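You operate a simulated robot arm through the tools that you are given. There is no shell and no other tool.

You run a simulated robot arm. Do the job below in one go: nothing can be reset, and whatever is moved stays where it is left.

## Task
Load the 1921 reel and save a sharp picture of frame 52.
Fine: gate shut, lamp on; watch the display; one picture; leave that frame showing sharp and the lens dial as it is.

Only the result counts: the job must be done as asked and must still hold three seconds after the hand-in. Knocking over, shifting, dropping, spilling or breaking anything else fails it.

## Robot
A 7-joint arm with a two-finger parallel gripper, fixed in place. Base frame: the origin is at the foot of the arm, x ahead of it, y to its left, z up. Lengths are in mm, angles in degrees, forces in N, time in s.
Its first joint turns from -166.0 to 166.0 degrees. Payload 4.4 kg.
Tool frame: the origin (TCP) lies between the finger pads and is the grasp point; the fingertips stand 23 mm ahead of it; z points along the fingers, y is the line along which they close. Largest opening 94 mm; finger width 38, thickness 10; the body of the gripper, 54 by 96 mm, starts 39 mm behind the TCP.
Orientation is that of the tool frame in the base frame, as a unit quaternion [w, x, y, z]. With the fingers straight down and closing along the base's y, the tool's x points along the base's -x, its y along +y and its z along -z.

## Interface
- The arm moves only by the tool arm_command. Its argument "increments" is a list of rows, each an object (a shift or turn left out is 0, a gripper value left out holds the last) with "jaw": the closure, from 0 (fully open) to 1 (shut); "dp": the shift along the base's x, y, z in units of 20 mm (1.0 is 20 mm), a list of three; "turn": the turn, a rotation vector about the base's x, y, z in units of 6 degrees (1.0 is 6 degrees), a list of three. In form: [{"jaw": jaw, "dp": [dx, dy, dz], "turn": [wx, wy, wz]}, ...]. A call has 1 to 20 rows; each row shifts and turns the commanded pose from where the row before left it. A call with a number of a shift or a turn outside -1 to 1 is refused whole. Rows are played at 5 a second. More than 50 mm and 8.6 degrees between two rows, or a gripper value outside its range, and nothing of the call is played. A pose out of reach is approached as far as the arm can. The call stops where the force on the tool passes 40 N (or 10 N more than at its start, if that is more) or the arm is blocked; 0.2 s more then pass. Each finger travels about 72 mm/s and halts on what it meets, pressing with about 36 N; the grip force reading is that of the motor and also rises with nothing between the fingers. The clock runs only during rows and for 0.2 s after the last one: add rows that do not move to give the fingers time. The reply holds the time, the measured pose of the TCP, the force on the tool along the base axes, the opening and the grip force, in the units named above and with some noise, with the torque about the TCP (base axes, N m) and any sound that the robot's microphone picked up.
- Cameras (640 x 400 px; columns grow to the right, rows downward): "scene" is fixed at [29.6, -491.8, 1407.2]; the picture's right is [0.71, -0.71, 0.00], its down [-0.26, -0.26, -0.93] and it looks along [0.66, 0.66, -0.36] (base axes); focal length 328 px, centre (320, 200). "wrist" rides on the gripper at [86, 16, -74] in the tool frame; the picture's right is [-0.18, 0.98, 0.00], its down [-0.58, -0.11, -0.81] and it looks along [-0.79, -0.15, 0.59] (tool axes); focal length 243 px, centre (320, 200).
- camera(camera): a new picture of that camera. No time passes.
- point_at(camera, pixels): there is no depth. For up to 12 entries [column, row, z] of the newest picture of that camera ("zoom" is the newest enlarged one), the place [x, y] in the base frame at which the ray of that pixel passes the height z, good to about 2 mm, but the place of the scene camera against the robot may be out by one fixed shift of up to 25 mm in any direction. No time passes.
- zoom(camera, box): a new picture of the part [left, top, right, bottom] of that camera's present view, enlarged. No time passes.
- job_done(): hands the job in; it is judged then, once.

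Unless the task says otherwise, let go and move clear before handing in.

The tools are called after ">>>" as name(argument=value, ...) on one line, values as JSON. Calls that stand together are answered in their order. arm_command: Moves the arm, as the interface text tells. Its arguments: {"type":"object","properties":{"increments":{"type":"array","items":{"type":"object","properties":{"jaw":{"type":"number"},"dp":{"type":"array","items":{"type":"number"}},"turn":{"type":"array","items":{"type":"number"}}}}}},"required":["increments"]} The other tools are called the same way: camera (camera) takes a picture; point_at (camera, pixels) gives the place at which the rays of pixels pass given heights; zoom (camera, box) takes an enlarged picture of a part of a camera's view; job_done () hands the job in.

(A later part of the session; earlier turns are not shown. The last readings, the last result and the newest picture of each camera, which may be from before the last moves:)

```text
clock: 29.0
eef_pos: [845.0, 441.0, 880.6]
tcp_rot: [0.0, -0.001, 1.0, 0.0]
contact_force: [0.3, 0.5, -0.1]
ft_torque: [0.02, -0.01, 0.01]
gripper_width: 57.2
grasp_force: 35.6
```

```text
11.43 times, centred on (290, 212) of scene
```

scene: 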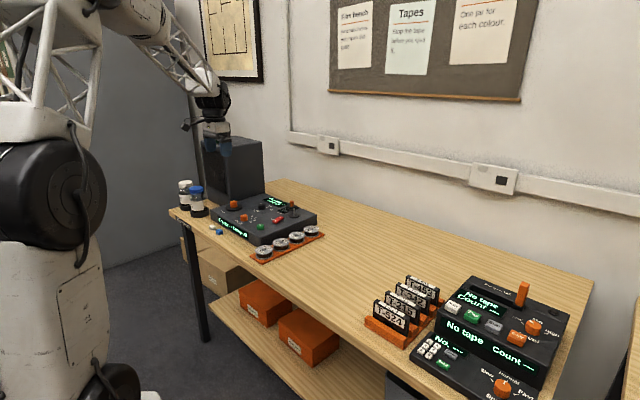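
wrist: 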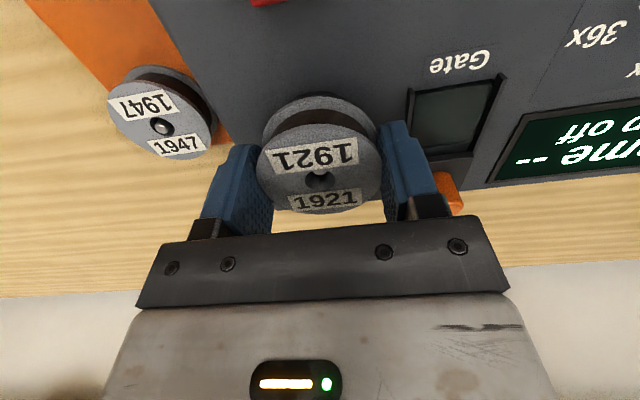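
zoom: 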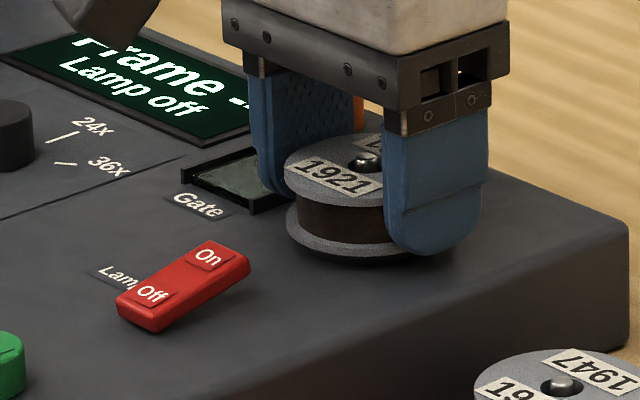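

The pin is coming up through the hole. A few more small steps until contact shows.

>>> arm_command(increments=[{"dp": [0, 0, -0.07]}, {}, {"dp": [0, 0, -0.07]}, {}])

>>> zoom(camera="scene", box=[265, 195, 315, 230])

```text
clock: 30.0
eef_pos: [846.2, 440.1, 877.4]
tcp_rot: [0.0, -0.001, 1.0, 0.0]
contact_force: [-0.1, 0.6, 1.8]
ft_torque: [0.02, -0.02, 0.02]
gripper_width: 57.6
grasp_force: 36.1
```

```text
11.43 times, centred on (290, 212) of scene
```

zoom: 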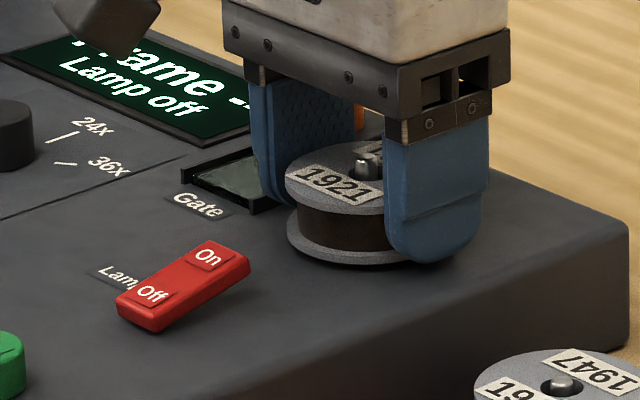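

There's a slight upward force, so the reel is nearly seated. One more millimetre.

>>> arm_command(increments=[{"dp": [0, 0, -0.05]}, {}, {}])

>>> zoom(camera="scene", box=[265, 195, 315, 230])

```text
clock: 30.8
eef_pos: [846.3, 440.4, 876.8]
tcp_rot: [0.001, 0.0, 1.0, 0.0]
contact_force: [-1.6, -2.0, 17.8]
ft_torque: [-0.12, 0.13, 0.01]
gripper_width: 57.4
grasp_force: 36.1
```

```text
11.43 times, centred on (290, 212) of scene
```

zoom: 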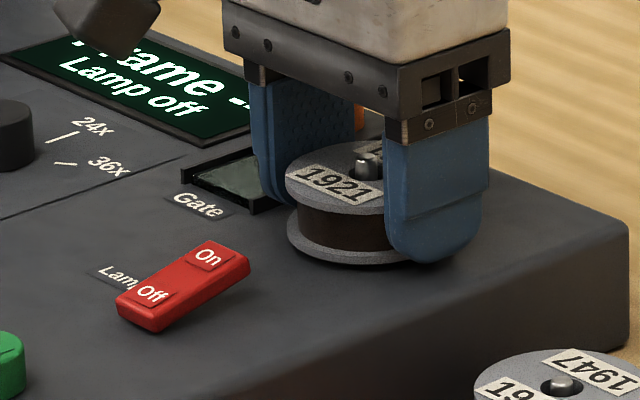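

17.8 N of support means it's seated. Opening slightly and rising straight up.

>>> arm_command(increments=[{"jaw": 0.33}, {}, {"dp": [0, 0, 0.3]}, {"dp": [0, 0, 0.5]}, {"dp": [0, 0, 0.7]}, {"dp": [0, 0, 1]}, {"dp": [0, 0, 1]}, {"dp": [0, 0, 1]}, {}])

>>> camera(camera="wrist")

>>> zoom(camera="scene", box=[220, 180, 330, 260])

```text
clock: 32.8
eef_pos: [846.1, 439.5, 968.3]
tcp_rot: [0.0, -0.001, 1.0, 0.0]
contact_force: [-1.7, -0.2, -0.3]
ft_torque: [0.0, 0.01, -0.01]
gripper_width: 63.3
grasp_force: 0.0
```

```text
taken
```

wrist: 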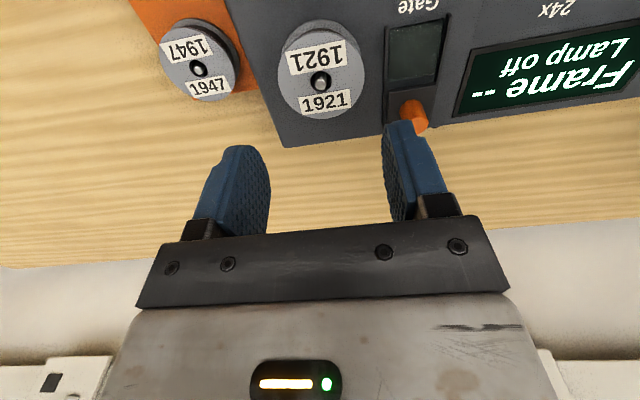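

```text
5.00 times, centred on (275, 220) of scene
```

zoom: 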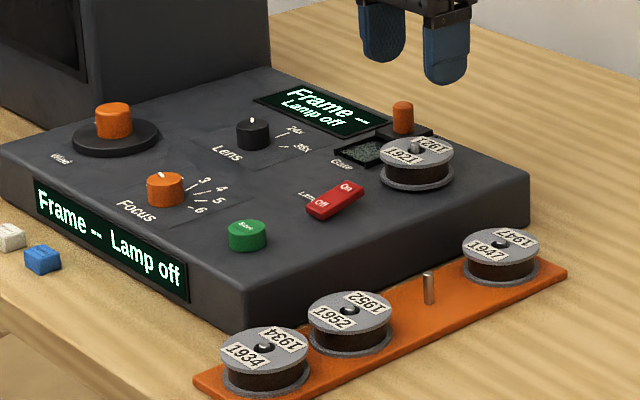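

Reel 1921 is seated on the spindle. Next is the gate; I'll move for a clear view of the orange peg.

>>> arm_command(increments=[{"dp": [0, 1, 0.5], "jaw": 0.3}, {"dp": [0, 1, 0.5]}, {"dp": [0, 1, 0]}, {"dp": [0, 0.3, 0]}, {}, {}])

>>> camera(camera="wrist")

>>> zoom(camera="wrist", box=[260, 0, 380, 100])

```text
clock: 34.2
eef_pos: [846.7, 506.2, 987.5]
tcp_rot: [0.0, -0.001, 1.0, 0.0]
contact_force: [-0.7, 0.0, 0.6]
ft_torque: [0.0, 0.0, 0.01]
gripper_width: 65.9
grasp_force: 0.0
```

```text
taken
```

wrist: 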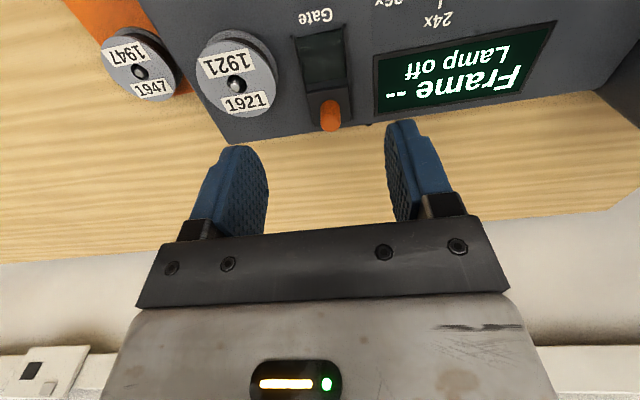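

```text
4.00 times, centred on (320, 50) of wrist
```

zoom: 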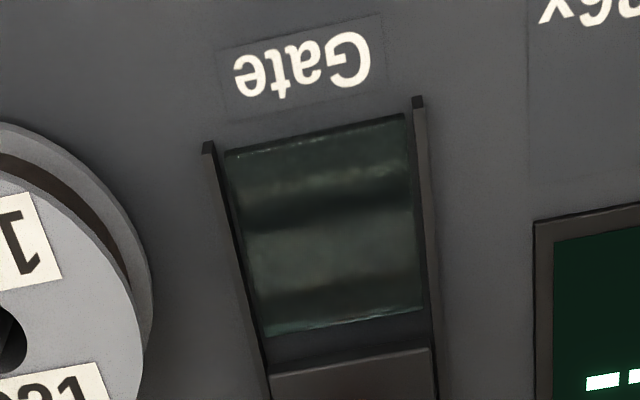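

The peg top is near (331,121). Zooming on it and triangulating with the earlier view.

>>> zoom(camera="wrist", box=[280, 60, 400, 160])

>>> point_at(camera="wrist", pixels=[[331, 122, 880], [331, 122, 885], [331, 122, 890], [328, 100, 862], [317, 88, 862], [345, 85, 862], [299, 37, 858], [364.5, 26, 858], [340, 133, 850]])

```text
4.00 times, centred on (340, 110) of wrist
```

zoom: 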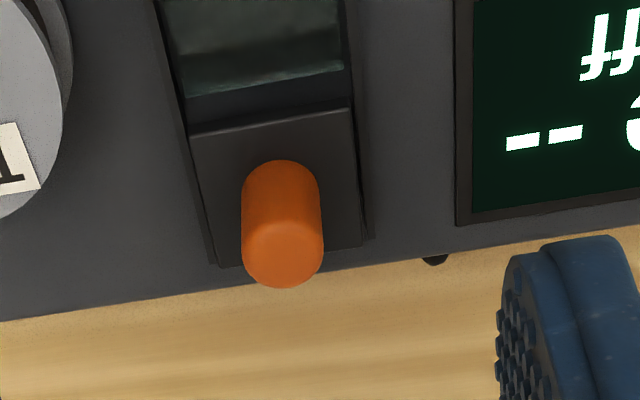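

```text
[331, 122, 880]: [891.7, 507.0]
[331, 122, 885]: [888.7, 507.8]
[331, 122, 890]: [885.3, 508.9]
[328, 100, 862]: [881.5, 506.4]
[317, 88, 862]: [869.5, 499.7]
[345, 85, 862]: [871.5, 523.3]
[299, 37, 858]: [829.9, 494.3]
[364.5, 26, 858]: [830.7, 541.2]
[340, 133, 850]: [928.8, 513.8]
```

The peg is at about (890, 507), top z≈886, roughly 17 mm across. I'll close the jaws to 40 mm, come down around it and grip it.

>>> arm_command(increments=[{"jaw": 0.57, "dp": [1, 0, 0]}, {"dp": [1, 0.04, 0]}, {"dp": [0.17, 0, -1]}, {"dp": [0, 0, -1]}, {"dp": [0, 0, -1]}, {"dp": [0, 0, -0.8]}, {}])

>>> camera(camera="wrist")

>>> zoom(camera="scene", box=[255, 180, 325, 230])

```text
clock: 35.8
eef_pos: [890.2, 508.3, 909.8]
tcp_rot: [0.0, -0.001, 1.0, 0.0]
contact_force: [0.0, 0.6, 0.4]
ft_torque: [0.0, -0.01, 0.05]
gripper_width: 40.4
grasp_force: 0.1
```

```text
taken
```

wrist: 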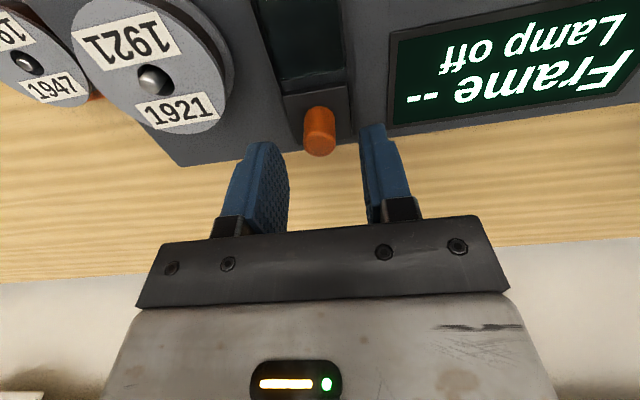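

```text
8.00 times, centred on (290, 205) of scene
```

zoom: 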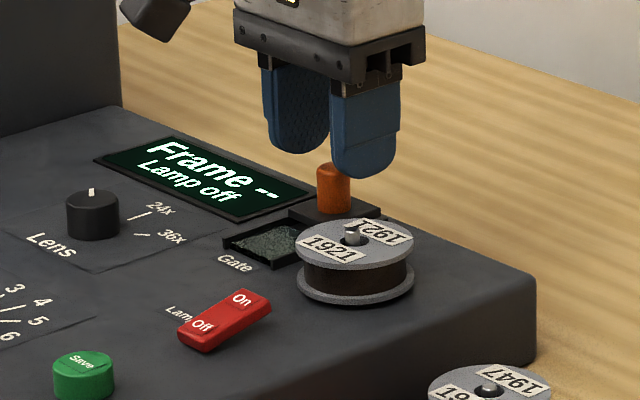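

The peg (319,130) is centred between the fingers. Down 20 mm and close.

>>> arm_command(increments=[{"dp": [0, 0, -0.5]}, {"dp": [0, 0, -0.45]}, {}, {"jaw": 1.0}, {}, {}])

>>> camera(camera="wrist")

>>> zoom(camera="scene", box=[255, 180, 325, 230])

```text
clock: 37.2
eef_pos: [890.5, 507.8, 891.7]
tcp_rot: [0.0, -0.001, 1.0, 0.0]
contact_force: [-0.3, 1.5, -2.2]
ft_torque: [0.01, -0.03, 0.01]
gripper_width: 16.3
grasp_force: 44.9
```

```text
taken
```

wrist: 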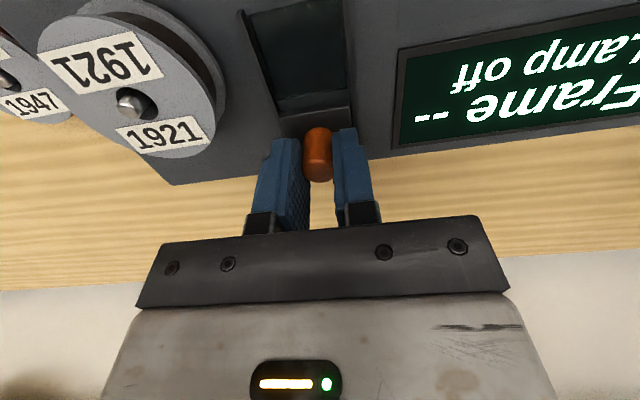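

```text
8.00 times, centred on (290, 205) of scene
```

zoom: 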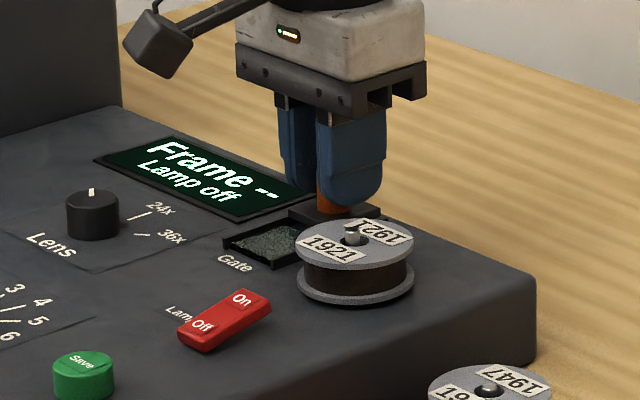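

The peg is gripped at 16.3 mm. Sliding the gate toward the robot in small steps and watching the force.

>>> arm_command(increments=[{"dp": [-0.3, 0, 0]}, {"dp": [-0.3, 0, 0]}, {"dp": [-0.3, 0, 0]}, {"dp": [-0.3, 0, 0]}, {"dp": [-0.3, 0, 0]}, {}])

>>> zoom(camera="scene", box=[245, 180, 325, 230])

>>> camera(camera="wrist")

```text
clock: 38.6
eef_pos: [858.0, 507.5, 890.8]
tcp_rot: [0.0, -0.001, 1.0, 0.0]
contact_force: [-0.1, 21.8, -7.0]
ft_torque: [0.5, 0.0, 0.02]
gripper_width: 16.2
grasp_force: 44.8
```

```text
8.00 times, centred on (285, 205) of scene
```

zoom: 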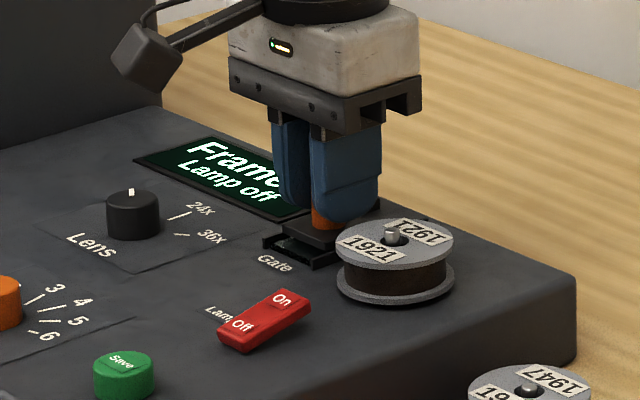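

```text
taken
```

wrist: 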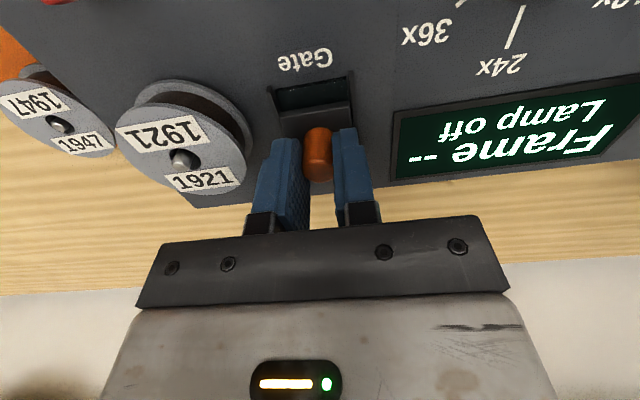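

The gate is nearly shut, with about 22 N of sideways force, so I'll ease +y slightly as I push the rest of the way.

>>> arm_command(increments=[{"dp": [0, 0.05, 0]}, {}])

>>> arm_command(increments=[{"dp": [-0.2, 0, 0]}, {"dp": [-0.1, 0, 0]}, {}])

>>> zoom(camera="scene", box=[245, 180, 325, 230])

>>> camera(camera="wrist")

```text
clock: 39.2
eef_pos: [858.7, 508.5, 890.7]
tcp_rot: [-0.001, 0.0, 1.0, 0.0]
contact_force: [-1.7, 13.8, -8.0]
ft_torque: [0.28, 0.02, 0.01]
gripper_width: 16.4
grasp_force: 44.5
```

```text
clock: 40.0
eef_pos: [853.4, 507.7, 891.8]
tcp_rot: [0.0, 0.0, 1.0, 0.001]
contact_force: [-2.0, 1.4, -5.4]
ft_torque: [0.05, -0.02, 0.02]
gripper_width: 16.4
grasp_force: 45.5
```

```text
8.00 times, centred on (285, 205) of scene
```

zoom: 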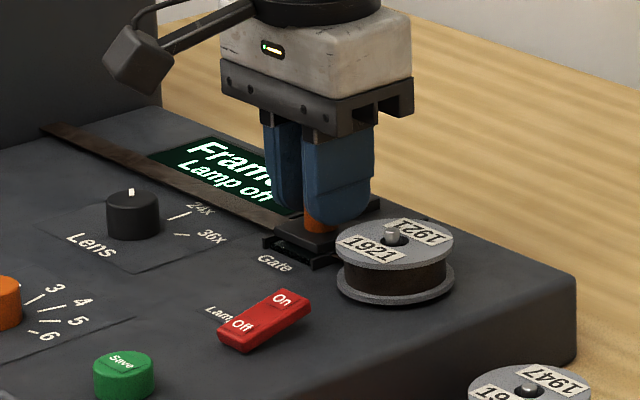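

```text
taken
```

wrist: 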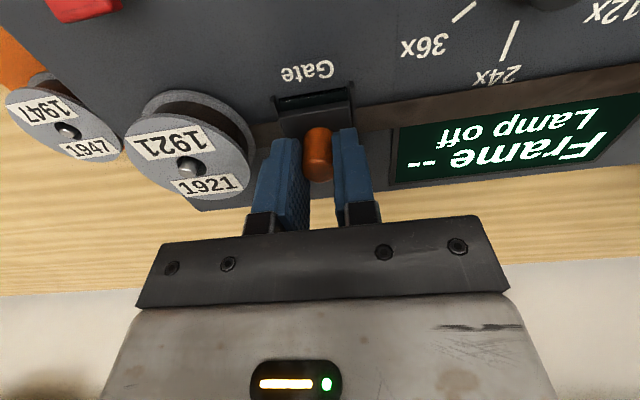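

A film strip has appeared running from the reel through the gate, so the reel is threaded. Pushing on to the gate's end stop.

>>> arm_command(increments=[{"dp": [-0.15, 0, 0]}, {"dp": [-0.1, 0, 0]}, {}])

>>> camera(camera="wrist")

>>> zoom(camera="wrist", box=[240, 60, 400, 190])

```text
clock: 40.8
eef_pos: [848.5, 507.0, 892.1]
tcp_rot: [0.001, 0.001, 1.0, 0.001]
contact_force: [18.9, 7.6, -0.7]
ft_torque: [0.16, -0.67, -0.06]
gripper_width: 16.3
grasp_force: 45.1
```

```text
taken
```

wrist: 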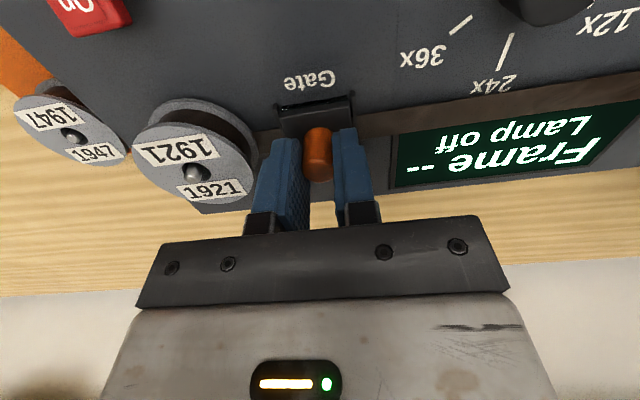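

```text
3.08 times, centred on (320, 125) of wrist
```

zoom: 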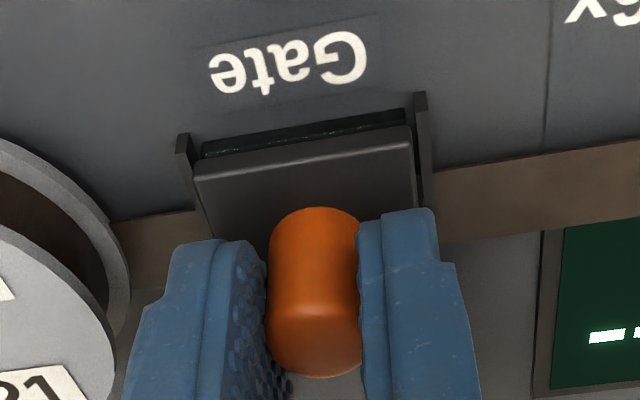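

19 N along x means it's at the stop: gate shut. Releasing and rising.

>>> arm_command(increments=[{"jaw": 0.65}, {}, {"dp": [0, 0, 0.5]}, {"dp": [0, 0, 1]}, {"dp": [0, 0, 1]}, {"dp": [0, 0, 1]}, {"dp": [-1, 0, 1]}, {"dp": [-1, 0, 0]}, {"dp": [-1, 0, 0]}, {"dp": [-1, 0, 0]}, {}])

>>> camera(camera="wrist")

>>> zoom(camera="scene", box=[200, 140, 330, 260])

```text
clock: 43.2
eef_pos: [769.9, 508.3, 981.3]
tcp_rot: [0.0, 0.0, 1.0, 0.0]
contact_force: [0.2, 0.0, 0.1]
ft_torque: [-0.01, 0.01, -0.01]
gripper_width: 33.0
grasp_force: 0.0
```

```text
taken
```

wrist: 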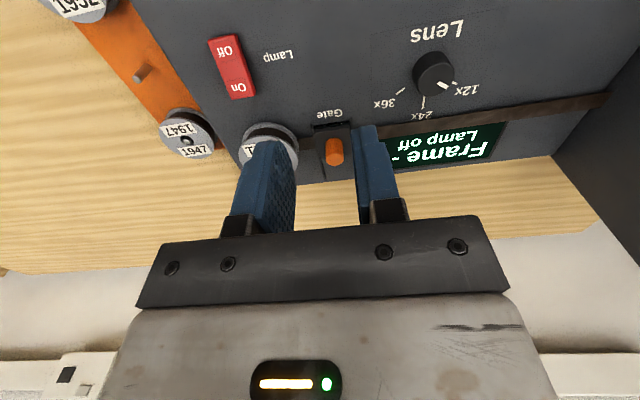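

```text
3.33 times, centred on (265, 200) of scene
```

zoom: 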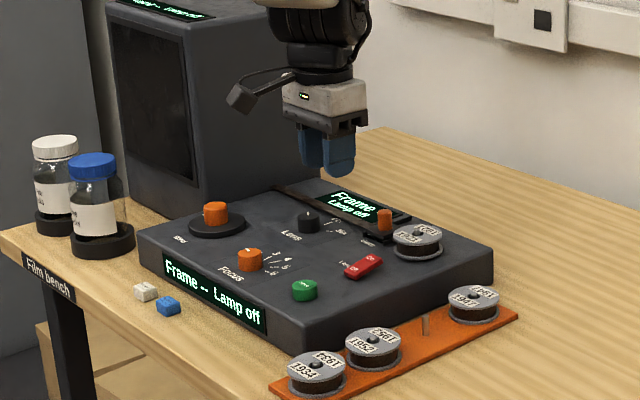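

The lamp rocker is at (208-255, 35-98) with its "On" end raised. I'm locating that end.

>>> zoom(camera="wrist", box=[190, 20, 290, 110])

>>> point_at(camera="wrist", pixels=[[238, 87, 860], [238, 87, 870], [228, 50, 855], [242, 97, 855], [242, 97, 865], [225, 38, 855]])

>>> zoom(camera="scene", box=[255, 205, 295, 235])

```text
4.44 times, centred on (240, 65) of wrist
```

zoom: 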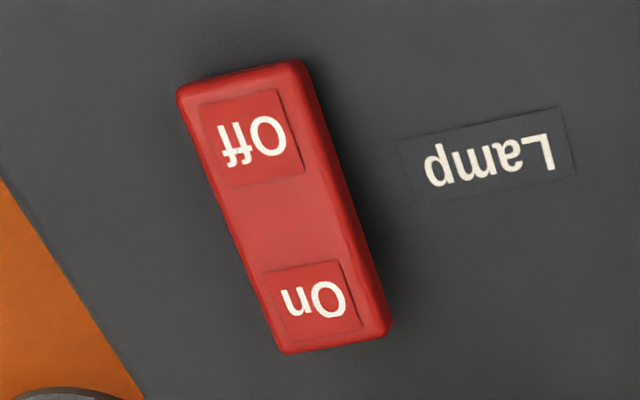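

```text
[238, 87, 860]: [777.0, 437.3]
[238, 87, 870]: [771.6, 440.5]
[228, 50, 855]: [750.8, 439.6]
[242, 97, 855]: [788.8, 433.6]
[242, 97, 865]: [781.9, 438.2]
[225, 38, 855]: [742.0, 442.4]
```

```text
13.33 times, centred on (275, 220) of scene
```

zoom: 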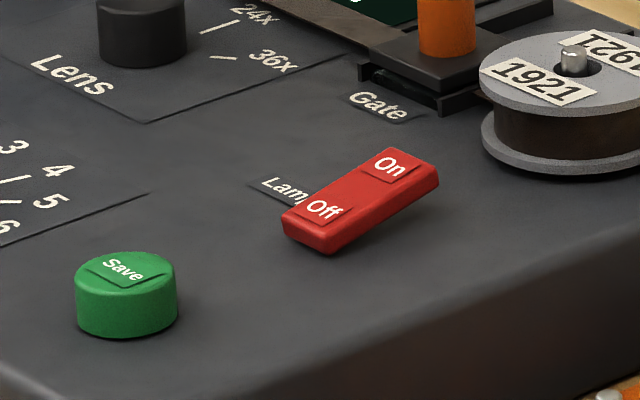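

The "On" end is at about (778-784, 439.5), top near z≈867. Closing the fingers and positioning above it.

>>> arm_command(increments=[{"jaw": 1.0, "dp": [0.5, -1, 0]}, {"dp": [0, -1, 0]}, {"dp": [0, -1, 0]}, {"dp": [0, -0.44, -1]}, {"dp": [0, 0, -1]}, {"dp": [0, 0, -1]}, {"dp": [0, 0, -0.5]}, {}])

>>> camera(camera="wrist")

>>> zoom(camera="scene", box=[245, 190, 305, 235])

```text
clock: 45.0
eef_pos: [779.3, 439.1, 910.7]
tcp_rot: [0.001, -0.001, 1.0, 0.0]
contact_force: [-0.8, 0.4, -0.2]
ft_torque: [0.0, -0.02, 0.0]
gripper_width: 0.1
grasp_force: 35.2
```

```text
taken
```

wrist: 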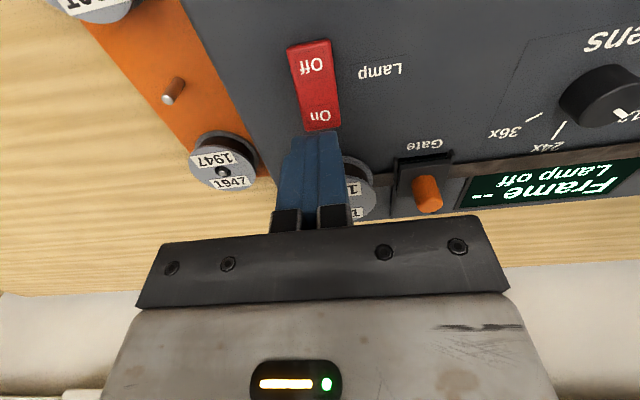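

```text
8.89 times, centred on (275, 212) of scene
```

zoom: 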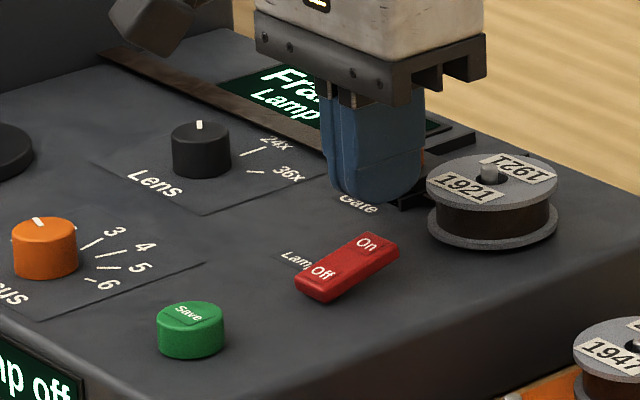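

The fingertips are above the "On" end with tip z≈888. Pressing down gently.

>>> arm_command(increments=[{"dp": [0, 0, -0.5]}, {"dp": [0, 0, -0.3]}, {"dp": [0, 0, -0.15]}, {"dp": [0, 0, -0.1]}, {"dp": [0, 0, -0.1]}, {}])

>>> zoom(camera="scene", box=[215, 190, 305, 250])

```text
clock: 46.4
eef_pos: [776.4, 440.0, 888.2]
tcp_rot: [0.001, -0.001, 1.0, 0.001]
contact_force: [1.1, -0.5, 1.3]
ft_torque: [0.0, -0.01, 0.01]
gripper_width: 0.1
grasp_force: 36.4
```

```text
6.67 times, centred on (260, 220) of scene
```

zoom: 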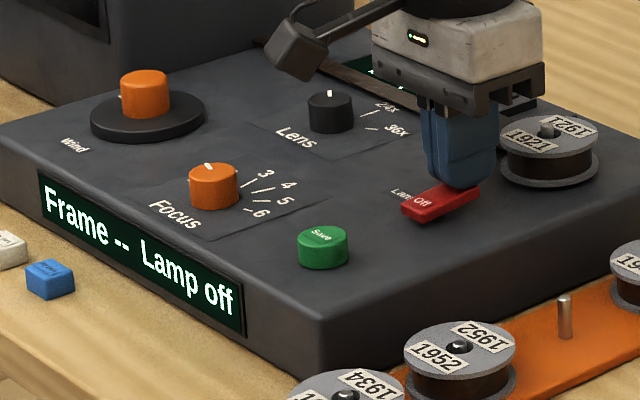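

Contact is just starting (tip z≈865). Pressing further in small steps.

>>> arm_command(increments=[{"dp": [0, 0, -0.1]}, {"dp": [0, 0, -0.1]}, {"dp": [0, 0, -0.1]}, {}])

>>> zoom(camera="scene", box=[215, 190, 305, 250])

```text
clock: 47.2
eef_pos: [779.8, 439.3, 886.3]
tcp_rot: [0.002, 0.0, 1.0, 0.002]
contact_force: [1.2, -1.5, 2.4]
ft_torque: [-0.03, 0.02, 0.03]
gripper_width: 0.0
grasp_force: 36.0
stopped in row 4: the force on the tool passed its limit at 43 N (the readings are from after the stop); the commanded pose is now the measured one
```

```text
6.67 times, centred on (260, 220) of scene
```

zoom: 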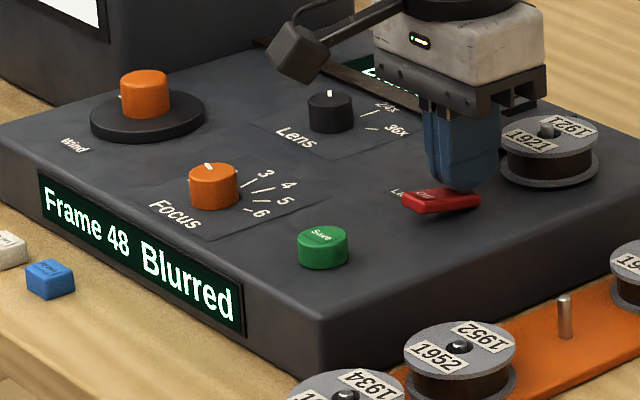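

The display reads "Frame 48 Blurred", so the lamp is on. Rising and moving to view the Wind and Focus knobs.

>>> arm_command(increments=[{"dp": [0, 0, 0.5]}, {"dp": [0, 0, 1]}, {"dp": [0, 0, 1]}, {"dp": [0, 0, 1]}, {"dp": [-1, 1, 1]}, {"dp": [-1, 1, 1]}, {"dp": [-1, 1, 0]}, {"dp": [-1, 1, 0]}, {"dp": [-1, 1, 0]}, {"dp": [-1, 1, 0]}, {"dp": [-1, 1, 0]}, {"dp": [0, 1, 0]}, {}, {}])

>>> camera(camera="wrist")

>>> zoom(camera="scene", box=[180, 120, 320, 260])

```text
clock: 50.2
eef_pos: [639.2, 598.8, 996.1]
tcp_rot: [0.002, -0.001, 1.0, 0.001]
contact_force: [1.1, 0.4, 0.0]
ft_torque: [-0.02, 0.0, 0.01]
gripper_width: 0.3
grasp_force: 35.8
```

```text
taken
```

wrist: 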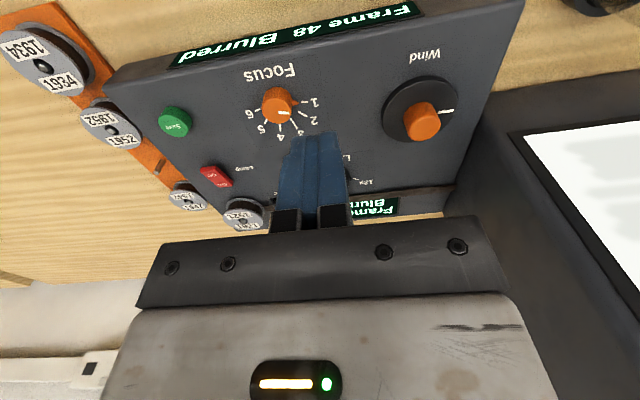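

```text
2.86 times, centred on (250, 190) of scene
```

zoom: 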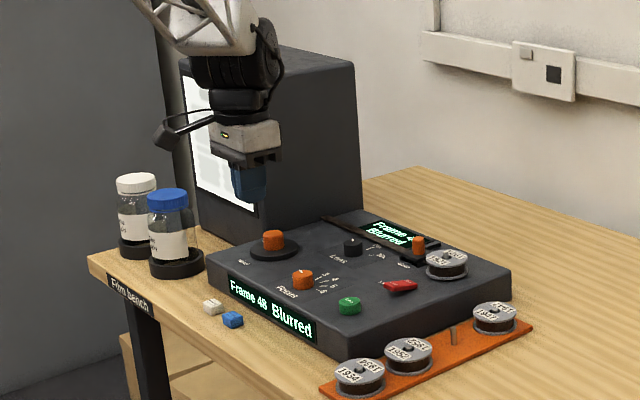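

Both knobs are visible. Zooming for positions in this view; next a second view.

>>> zoom(camera="wrist", box=[230, 50, 350, 150])

>>> zoom(camera="wrist", box=[360, 60, 480, 160])

>>> point_at(camera="wrist", pixels=[[280, 113, 870], [280, 113, 880], [423, 127, 870], [423, 127, 880], [423, 127, 890], [418, 110, 855]])

```text
4.00 times, centred on (290, 100) of wrist
```

zoom: 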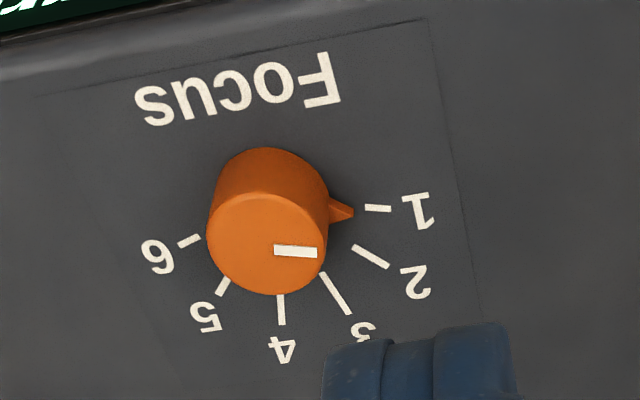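

```text
4.00 times, centred on (420, 110) of wrist
```

zoom: 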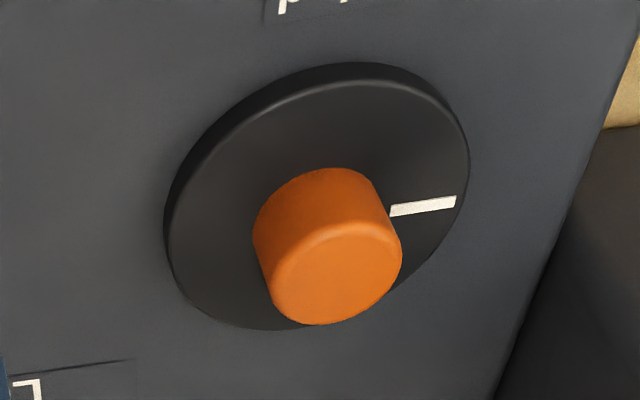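

```text
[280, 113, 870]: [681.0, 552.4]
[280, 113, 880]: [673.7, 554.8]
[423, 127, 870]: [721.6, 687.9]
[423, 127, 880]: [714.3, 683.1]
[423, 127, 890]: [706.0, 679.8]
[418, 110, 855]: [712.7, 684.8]
```

The Focus pointer is at 1, and the Wind knob's centre is around (711, 683). Taking a second view from further forward, jaws opened.

>>> arm_command(increments=[{"jaw": 0.35, "dp": [1, 1, 0]}, {"dp": [1, 1, 0]}, {"dp": [1, 0, 0]}, {}, {}])

>>> camera(camera="wrist")

>>> zoom(camera="wrist", box=[300, 20, 420, 120])

>>> zoom(camera="wrist", box=[150, 0, 270, 100])

```text
clock: 51.4
eef_pos: [700.2, 638.9, 994.6]
tcp_rot: [0.002, -0.001, 1.0, 0.001]
contact_force: [0.1, 0.0, 0.0]
ft_torque: [0.0, 0.0, -0.02]
gripper_width: 61.1
grasp_force: 0.1
```

```text
taken
```

wrist: 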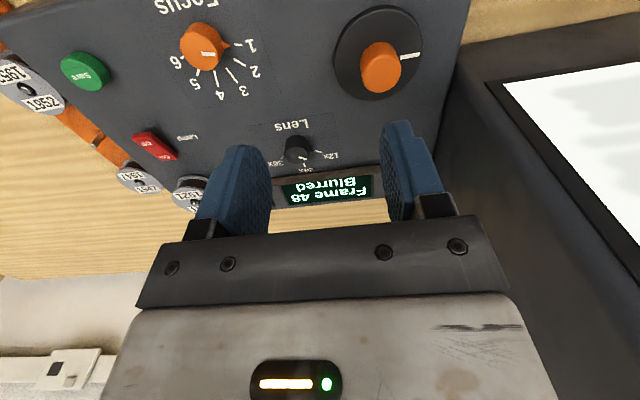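

```text
4.00 times, centred on (360, 70) of wrist
```

zoom: 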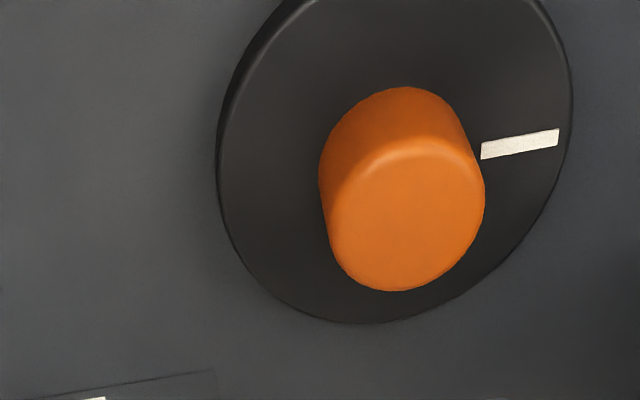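

```text
4.00 times, centred on (210, 50) of wrist
```

zoom: 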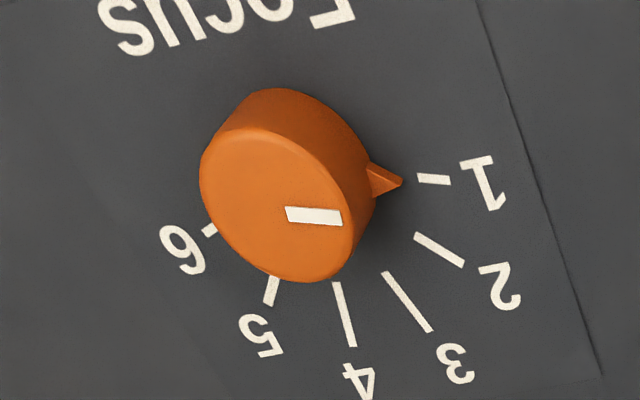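

Reading the rays for both knob tops in this second view.

>>> point_at(camera="wrist", pixels=[[382, 75.5, 870], [382, 75.5, 880], [382, 75.5, 890], [199.5, 51.25, 860], [199.5, 51.25, 870], [199.5, 51.25, 880], [377, 52, 858]])

```text
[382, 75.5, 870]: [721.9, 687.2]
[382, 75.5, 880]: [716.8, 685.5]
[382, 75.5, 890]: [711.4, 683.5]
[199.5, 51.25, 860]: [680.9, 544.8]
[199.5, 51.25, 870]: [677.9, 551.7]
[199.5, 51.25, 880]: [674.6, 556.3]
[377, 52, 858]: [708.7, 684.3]
```

Wind knob ≈ (713.5, 685), top z≈885; Focus ≈ (678, 550), top z≈870. Before working at Wind, I'm checking how close the monitor box and jars are.

>>> point_at(camera="wrist", pixels=[[455, 70, 800], [455, 70, 850], [500, 85, 850], [470, 0, 800]])

>>> zoom(camera="scene", box=[170, 130, 270, 250])

>>> point_at(camera="scene", pixels=[[197, 212, 800], [197, 190, 890], [184, 205, 800], [237, 205, 850], [228, 203, 850]])

```text
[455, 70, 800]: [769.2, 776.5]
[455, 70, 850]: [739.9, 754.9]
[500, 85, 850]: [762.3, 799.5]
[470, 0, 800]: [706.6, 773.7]
```

```text
3.33 times, centred on (220, 190) of scene
```

zoom: 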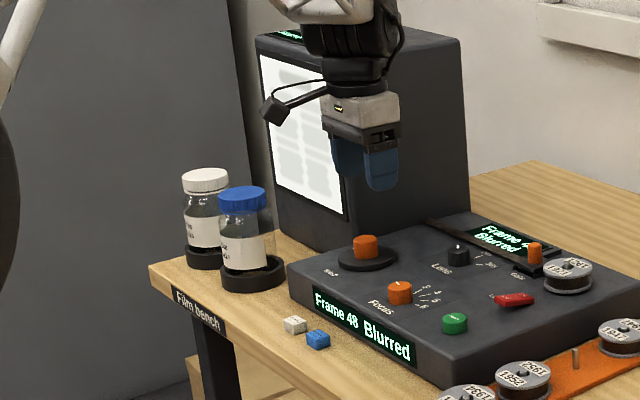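

```text
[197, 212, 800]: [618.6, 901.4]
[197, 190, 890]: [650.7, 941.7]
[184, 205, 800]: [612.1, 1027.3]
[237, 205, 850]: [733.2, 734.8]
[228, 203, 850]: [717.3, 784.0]
```

The monitor box starts near (765, 770) and the jars are well beyond y=900, so there's room. Moving over the Wind knob with 50 mm opening.

>>> arm_command(increments=[{"jaw": 0.47, "dp": [0.67, 1, 0]}, {"dp": [0, 1, 0]}, {"dp": [0, 0.3, -1]}, {"dp": [0, 0, -1]}, {"dp": [0, 0, -1]}, {"dp": [0, 0, -0.5]}, {}])

>>> camera(camera="wrist")

>>> zoom(camera="scene", box=[200, 150, 270, 220])

```text
clock: 53.0
eef_pos: [712.2, 686.7, 927.4]
tcp_rot: [0.002, 0.0, 1.0, 0.001]
contact_force: [0.1, 0.2, -0.2]
ft_torque: [-0.03, -0.04, -0.02]
gripper_width: 49.7
grasp_force: 0.0
```

```text
taken
```

wrist: 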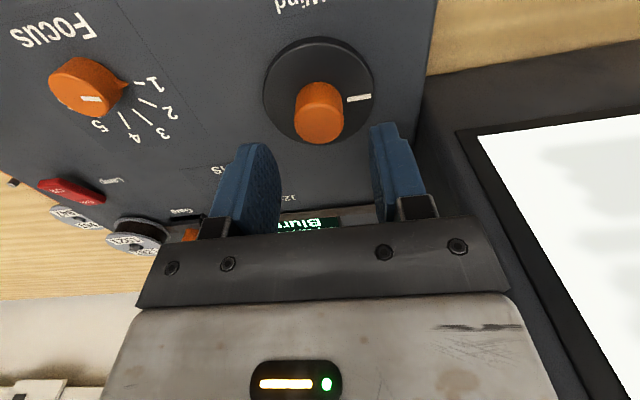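

```text
5.71 times, centred on (235, 185) of scene
```

zoom: 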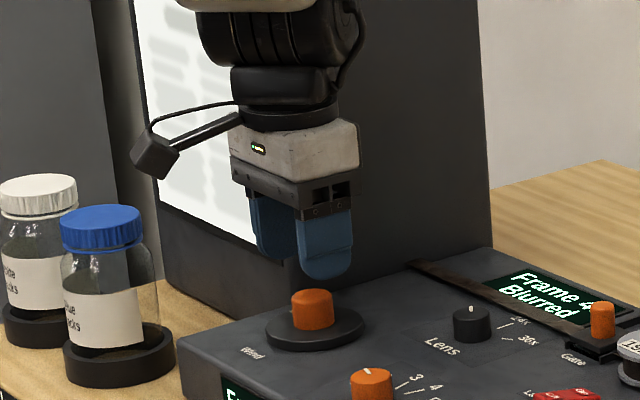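

The knob is centred in columns (319). Checking its x again from here before descending.

>>> zoom(camera="wrist", box=[250, 20, 390, 160])

>>> point_at(camera="wrist", pixels=[[319.5, 121, 880], [319.5, 121, 885], [319.5, 121, 890], [317.5, 87, 858]])

```text
2.86 times, centred on (320, 90) of wrist
```

zoom: 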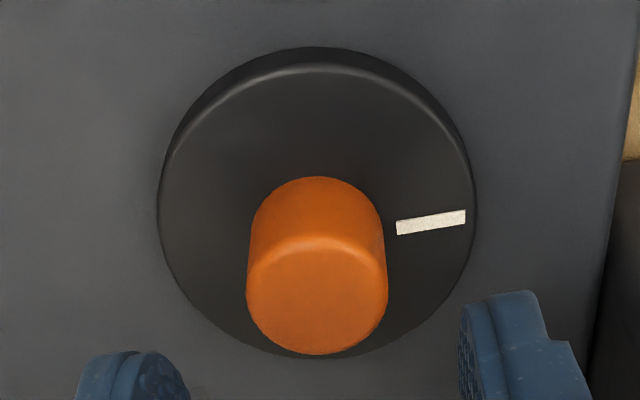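

```text
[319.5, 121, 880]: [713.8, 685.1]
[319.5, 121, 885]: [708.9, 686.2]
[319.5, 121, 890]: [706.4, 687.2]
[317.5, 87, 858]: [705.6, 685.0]
```

Knob centre ≈ (712, 685.5), matching the TCP. Descending around it and gripping.

>>> arm_command(increments=[{"dp": [0, 0, -1]}, {"dp": [0, 0, -0.5]}, {"dp": [0, 0, -0.4]}, {}, {"jaw": 1.0}, {}, {}])

>>> camera(camera="wrist")

>>> zoom(camera="scene", box=[190, 150, 310, 250])

```text
clock: 54.6
eef_pos: [714.3, 685.6, 889.9]
tcp_rot: [0.002, -0.001, 1.0, 0.002]
contact_force: [-2.1, -21.1, 5.1]
ft_torque: [-0.51, 0.08, -0.03]
gripper_width: 29.1
grasp_force: 44.8
```

```text
taken
```

wrist: 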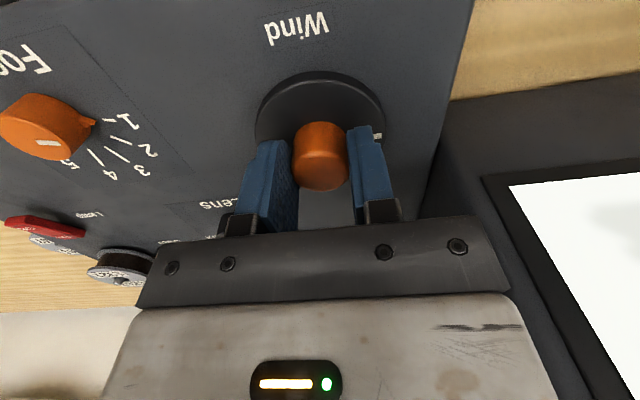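

```text
4.00 times, centred on (250, 200) of scene
```

zoom: 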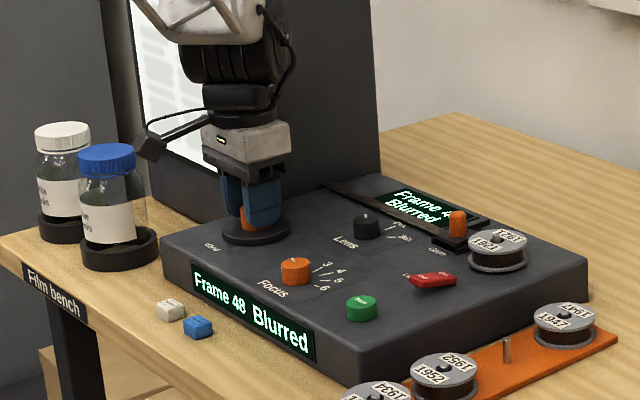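

Gripped; about 21 N along -y means I'm around 1 mm off centre, so I'll ease that and then try a small turn to learn direction and scale.

>>> arm_command(increments=[{"dp": [0, -0.06, 0]}, {}])

>>> arm_command(increments=[{"turn": [0, 0, -1]}, {"turn": [0, 0, -1]}, {}])

>>> zoom(camera="scene", box=[190, 150, 310, 250])

>>> camera(camera="wrist")

```text
clock: 55.2
eef_pos: [713.3, 685.1, 888.1]
tcp_rot: [0.003, 0.0, 1.0, 0.001]
contact_force: [21.9, 9.9, -12.3]
ft_torque: [0.32, -0.73, 0.02]
gripper_width: 29.1
grasp_force: 45.1
```

```text
clock: 55.7
eef_pos: [713.8, 685.8, 887.9]
tcp_rot: [0.003, 0.068, 0.998, 0.002]
contact_force: [5.9, 9.2, -5.5]
ft_torque: [0.22, -0.3, 0.03]
gripper_width: 29.3
grasp_force: 45.1
stopped in row 2: the force on the tool passed its limit at 43 N (the readings are from after the stop); the commanded pose is now the measured one
```

```text
4.00 times, centred on (250, 200) of scene
```

zoom: 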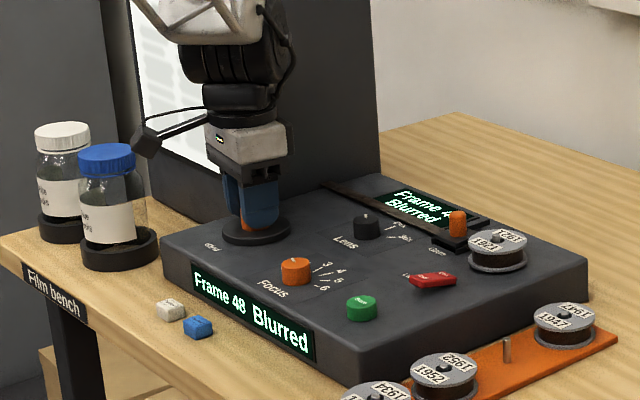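

```text
taken
```

wrist: 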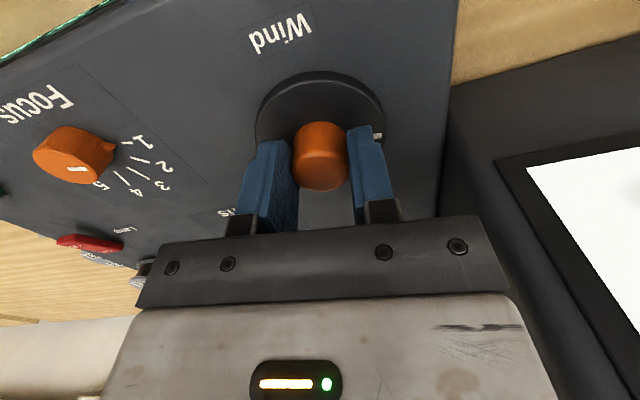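

The knob turned about 8° with no frame change yet and moderate forces. Continuing in half-size steps.

>>> arm_command(increments=[{"turn": [0, 0, -0.5]}, {"turn": [0, 0, -0.5]}, {"turn": [0, 0, -0.5]}, {"turn": [0, 0, -0.5]}, {}])

>>> zoom(camera="scene", box=[190, 150, 310, 250])

```text
clock: 56.9
eef_pos: [713.7, 685.0, 888.7]
tcp_rot: [0.003, 0.172, 0.985, 0.002]
contact_force: [16.2, 24.4, -7.5]
ft_torque: [0.6, -0.39, 0.02]
gripper_width: 29.0
grasp_force: 45.1
```

```text
4.00 times, centred on (250, 200) of scene
```

zoom: 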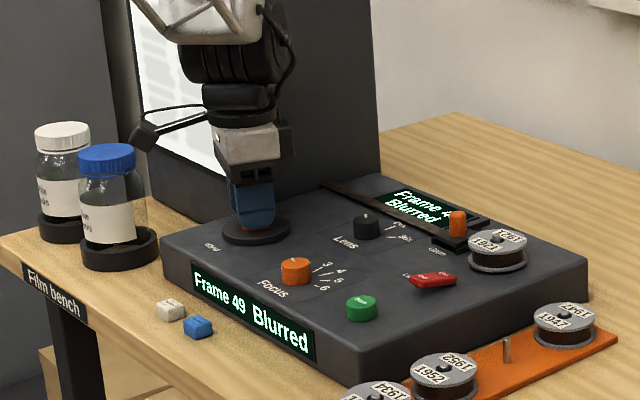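

The display now reads Frame 49, so clockwise winds forward. Easing the side load and continuing.

>>> arm_command(increments=[{"dp": [0.03, 0.04, 0.01]}, {}, {"turn": [0, 0, -0.5]}, {"turn": [0, 0, -0.5]}, {"turn": [0, 0, -0.5]}, {}])

>>> zoom(camera="scene", box=[190, 150, 310, 250])

```text
clock: 58.3
eef_pos: [713.7, 686.2, 887.8]
tcp_rot: [0.002, 0.249, 0.969, 0.001]
contact_force: [-18.7, 15.4, -6.7]
ft_torque: [0.35, 0.41, -0.03]
gripper_width: 29.2
grasp_force: 45.0
```

```text
4.00 times, centred on (250, 200) of scene
```

zoom: 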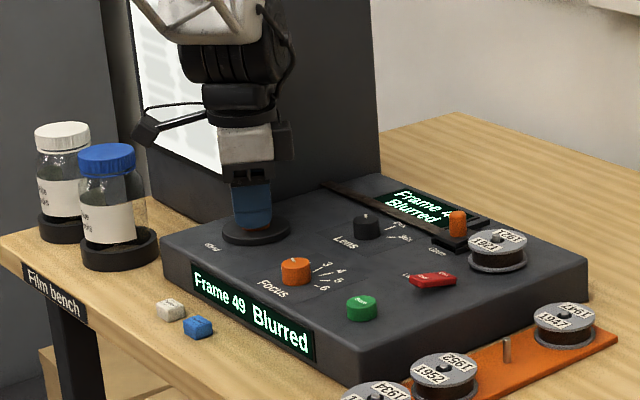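

At 28.8° it's still Frame 49. Easing and continuing.

>>> arm_command(increments=[{"dp": [-0.035, 0.025, -0.01]}, {}, {"turn": [0, 0, -0.5]}, {"turn": [0, 0, -0.5]}, {"turn": [0, 0, -0.5]}, {}])

>>> zoom(camera="scene", box=[190, 150, 310, 250])

```text
clock: 59.7
eef_pos: [713.6, 686.1, 887.8]
tcp_rot: [0.003, 0.324, 0.946, 0.002]
contact_force: [3.9, 13.1, -11.9]
ft_torque: [0.3, -0.05, 0.02]
gripper_width: 29.3
grasp_force: 45.2
```

```text
4.00 times, centred on (250, 200) of scene
```

zoom: 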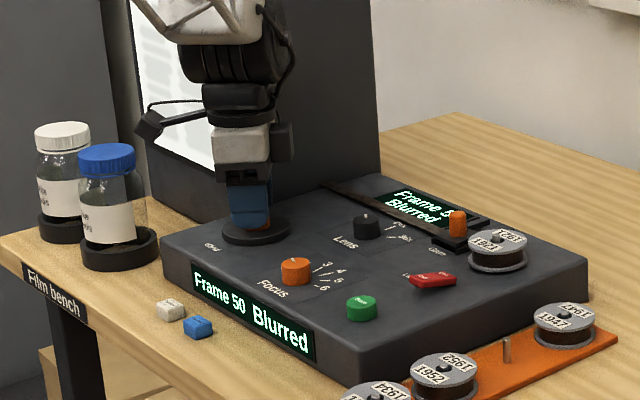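

Frame 50 at 38°, so it's about 20° per frame and 52 should centre near 80°. Continuing.

>>> arm_command(increments=[{"dp": [0.01, 0.02, 0]}, {"turn": [0, 0, -0.5]}, {"turn": [0, 0, -0.5]}, {"turn": [0, 0, -0.5]}, {"turn": [0, 0, -0.5]}, {}])

>>> zoom(camera="scene", box=[190, 150, 310, 250])

```text
clock: 61.1
eef_pos: [713.8, 686.6, 888.6]
tcp_rot: [0.003, 0.421, 0.907, 0.001]
contact_force: [15.4, 4.1, -10.0]
ft_torque: [0.13, -0.29, 0.02]
gripper_width: 29.4
grasp_force: 44.7
```

```text
4.00 times, centred on (250, 200) of scene
```

zoom: 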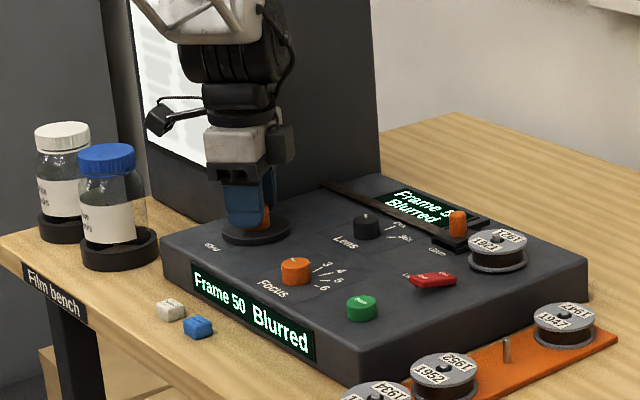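

Still Frame 50 at 50°. Continuing in half steps, easing the x load.

>>> arm_command(increments=[{"dp": [0.025, 0.01, 0.01]}, {"turn": [0, 0, -0.5]}, {"turn": [0, 0, -0.5]}, {"turn": [0, 0, -0.5]}, {"turn": [0, 0, -0.5]}, {}])

>>> zoom(camera="scene", box=[190, 150, 310, 250])

>>> camera(camera="wrist")

```text
clock: 62.5
eef_pos: [713.0, 687.8, 887.7]
tcp_rot: [0.003, 0.513, 0.858, 0.001]
contact_force: [32.7, 4.2, -18.4]
ft_torque: [0.12, -0.75, 0.1]
gripper_width: 29.2
grasp_force: 44.9
```

```text
4.00 times, centred on (250, 200) of scene
```

zoom: 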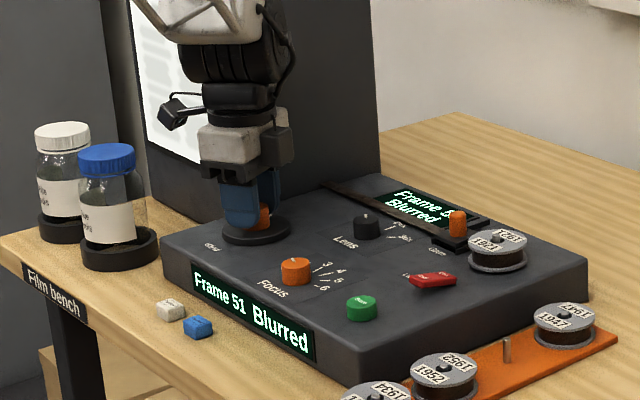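

```text
taken
```

wrist: 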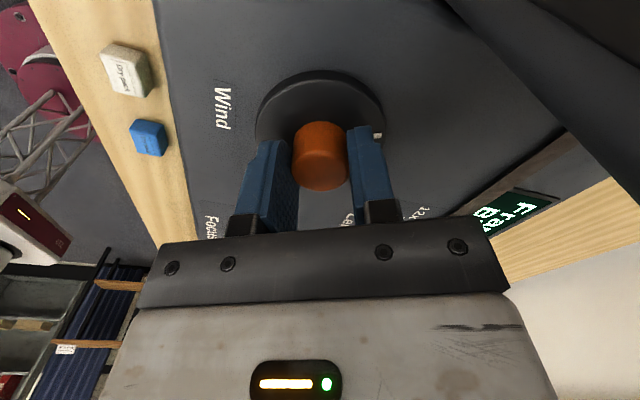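

Frame 51 at 62°. Relieving the x load first.

>>> arm_command(increments=[{"dp": [0.06, 0.01, -0.03]}, {}])

>>> arm_command(increments=[{"turn": [0, 0, -0.5]}, {"turn": [0, 0, -0.5]}, {"turn": [0, 0, -0.4]}, {}])

>>> zoom(camera="scene", box=[190, 150, 310, 250])

```text
clock: 63.1
eef_pos: [712.5, 687.3, 889.7]
tcp_rot: [0.002, 0.513, 0.858, -0.001]
contact_force: [-3.5, -13.4, -3.3]
ft_torque: [-0.42, 0.15, 0.04]
gripper_width: 29.0
grasp_force: 44.6
```

```text
clock: 64.1
eef_pos: [713.6, 687.0, 889.1]
tcp_rot: [0.003, 0.574, 0.819, 0.001]
contact_force: [-11.4, -17.8, 10.5]
ft_torque: [-0.53, 0.26, -0.04]
gripper_width: 29.4
grasp_force: 45.2
```

```text
4.00 times, centred on (250, 200) of scene
```

zoom: 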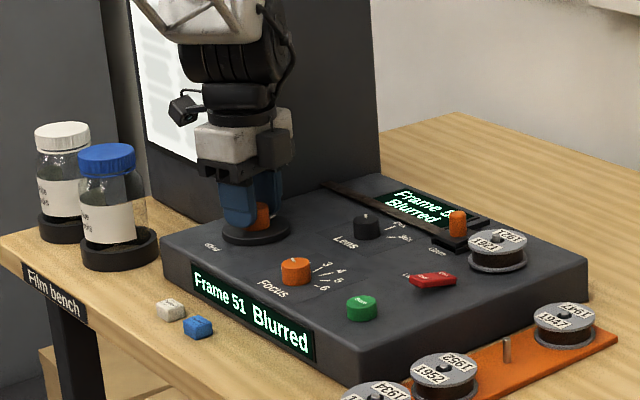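

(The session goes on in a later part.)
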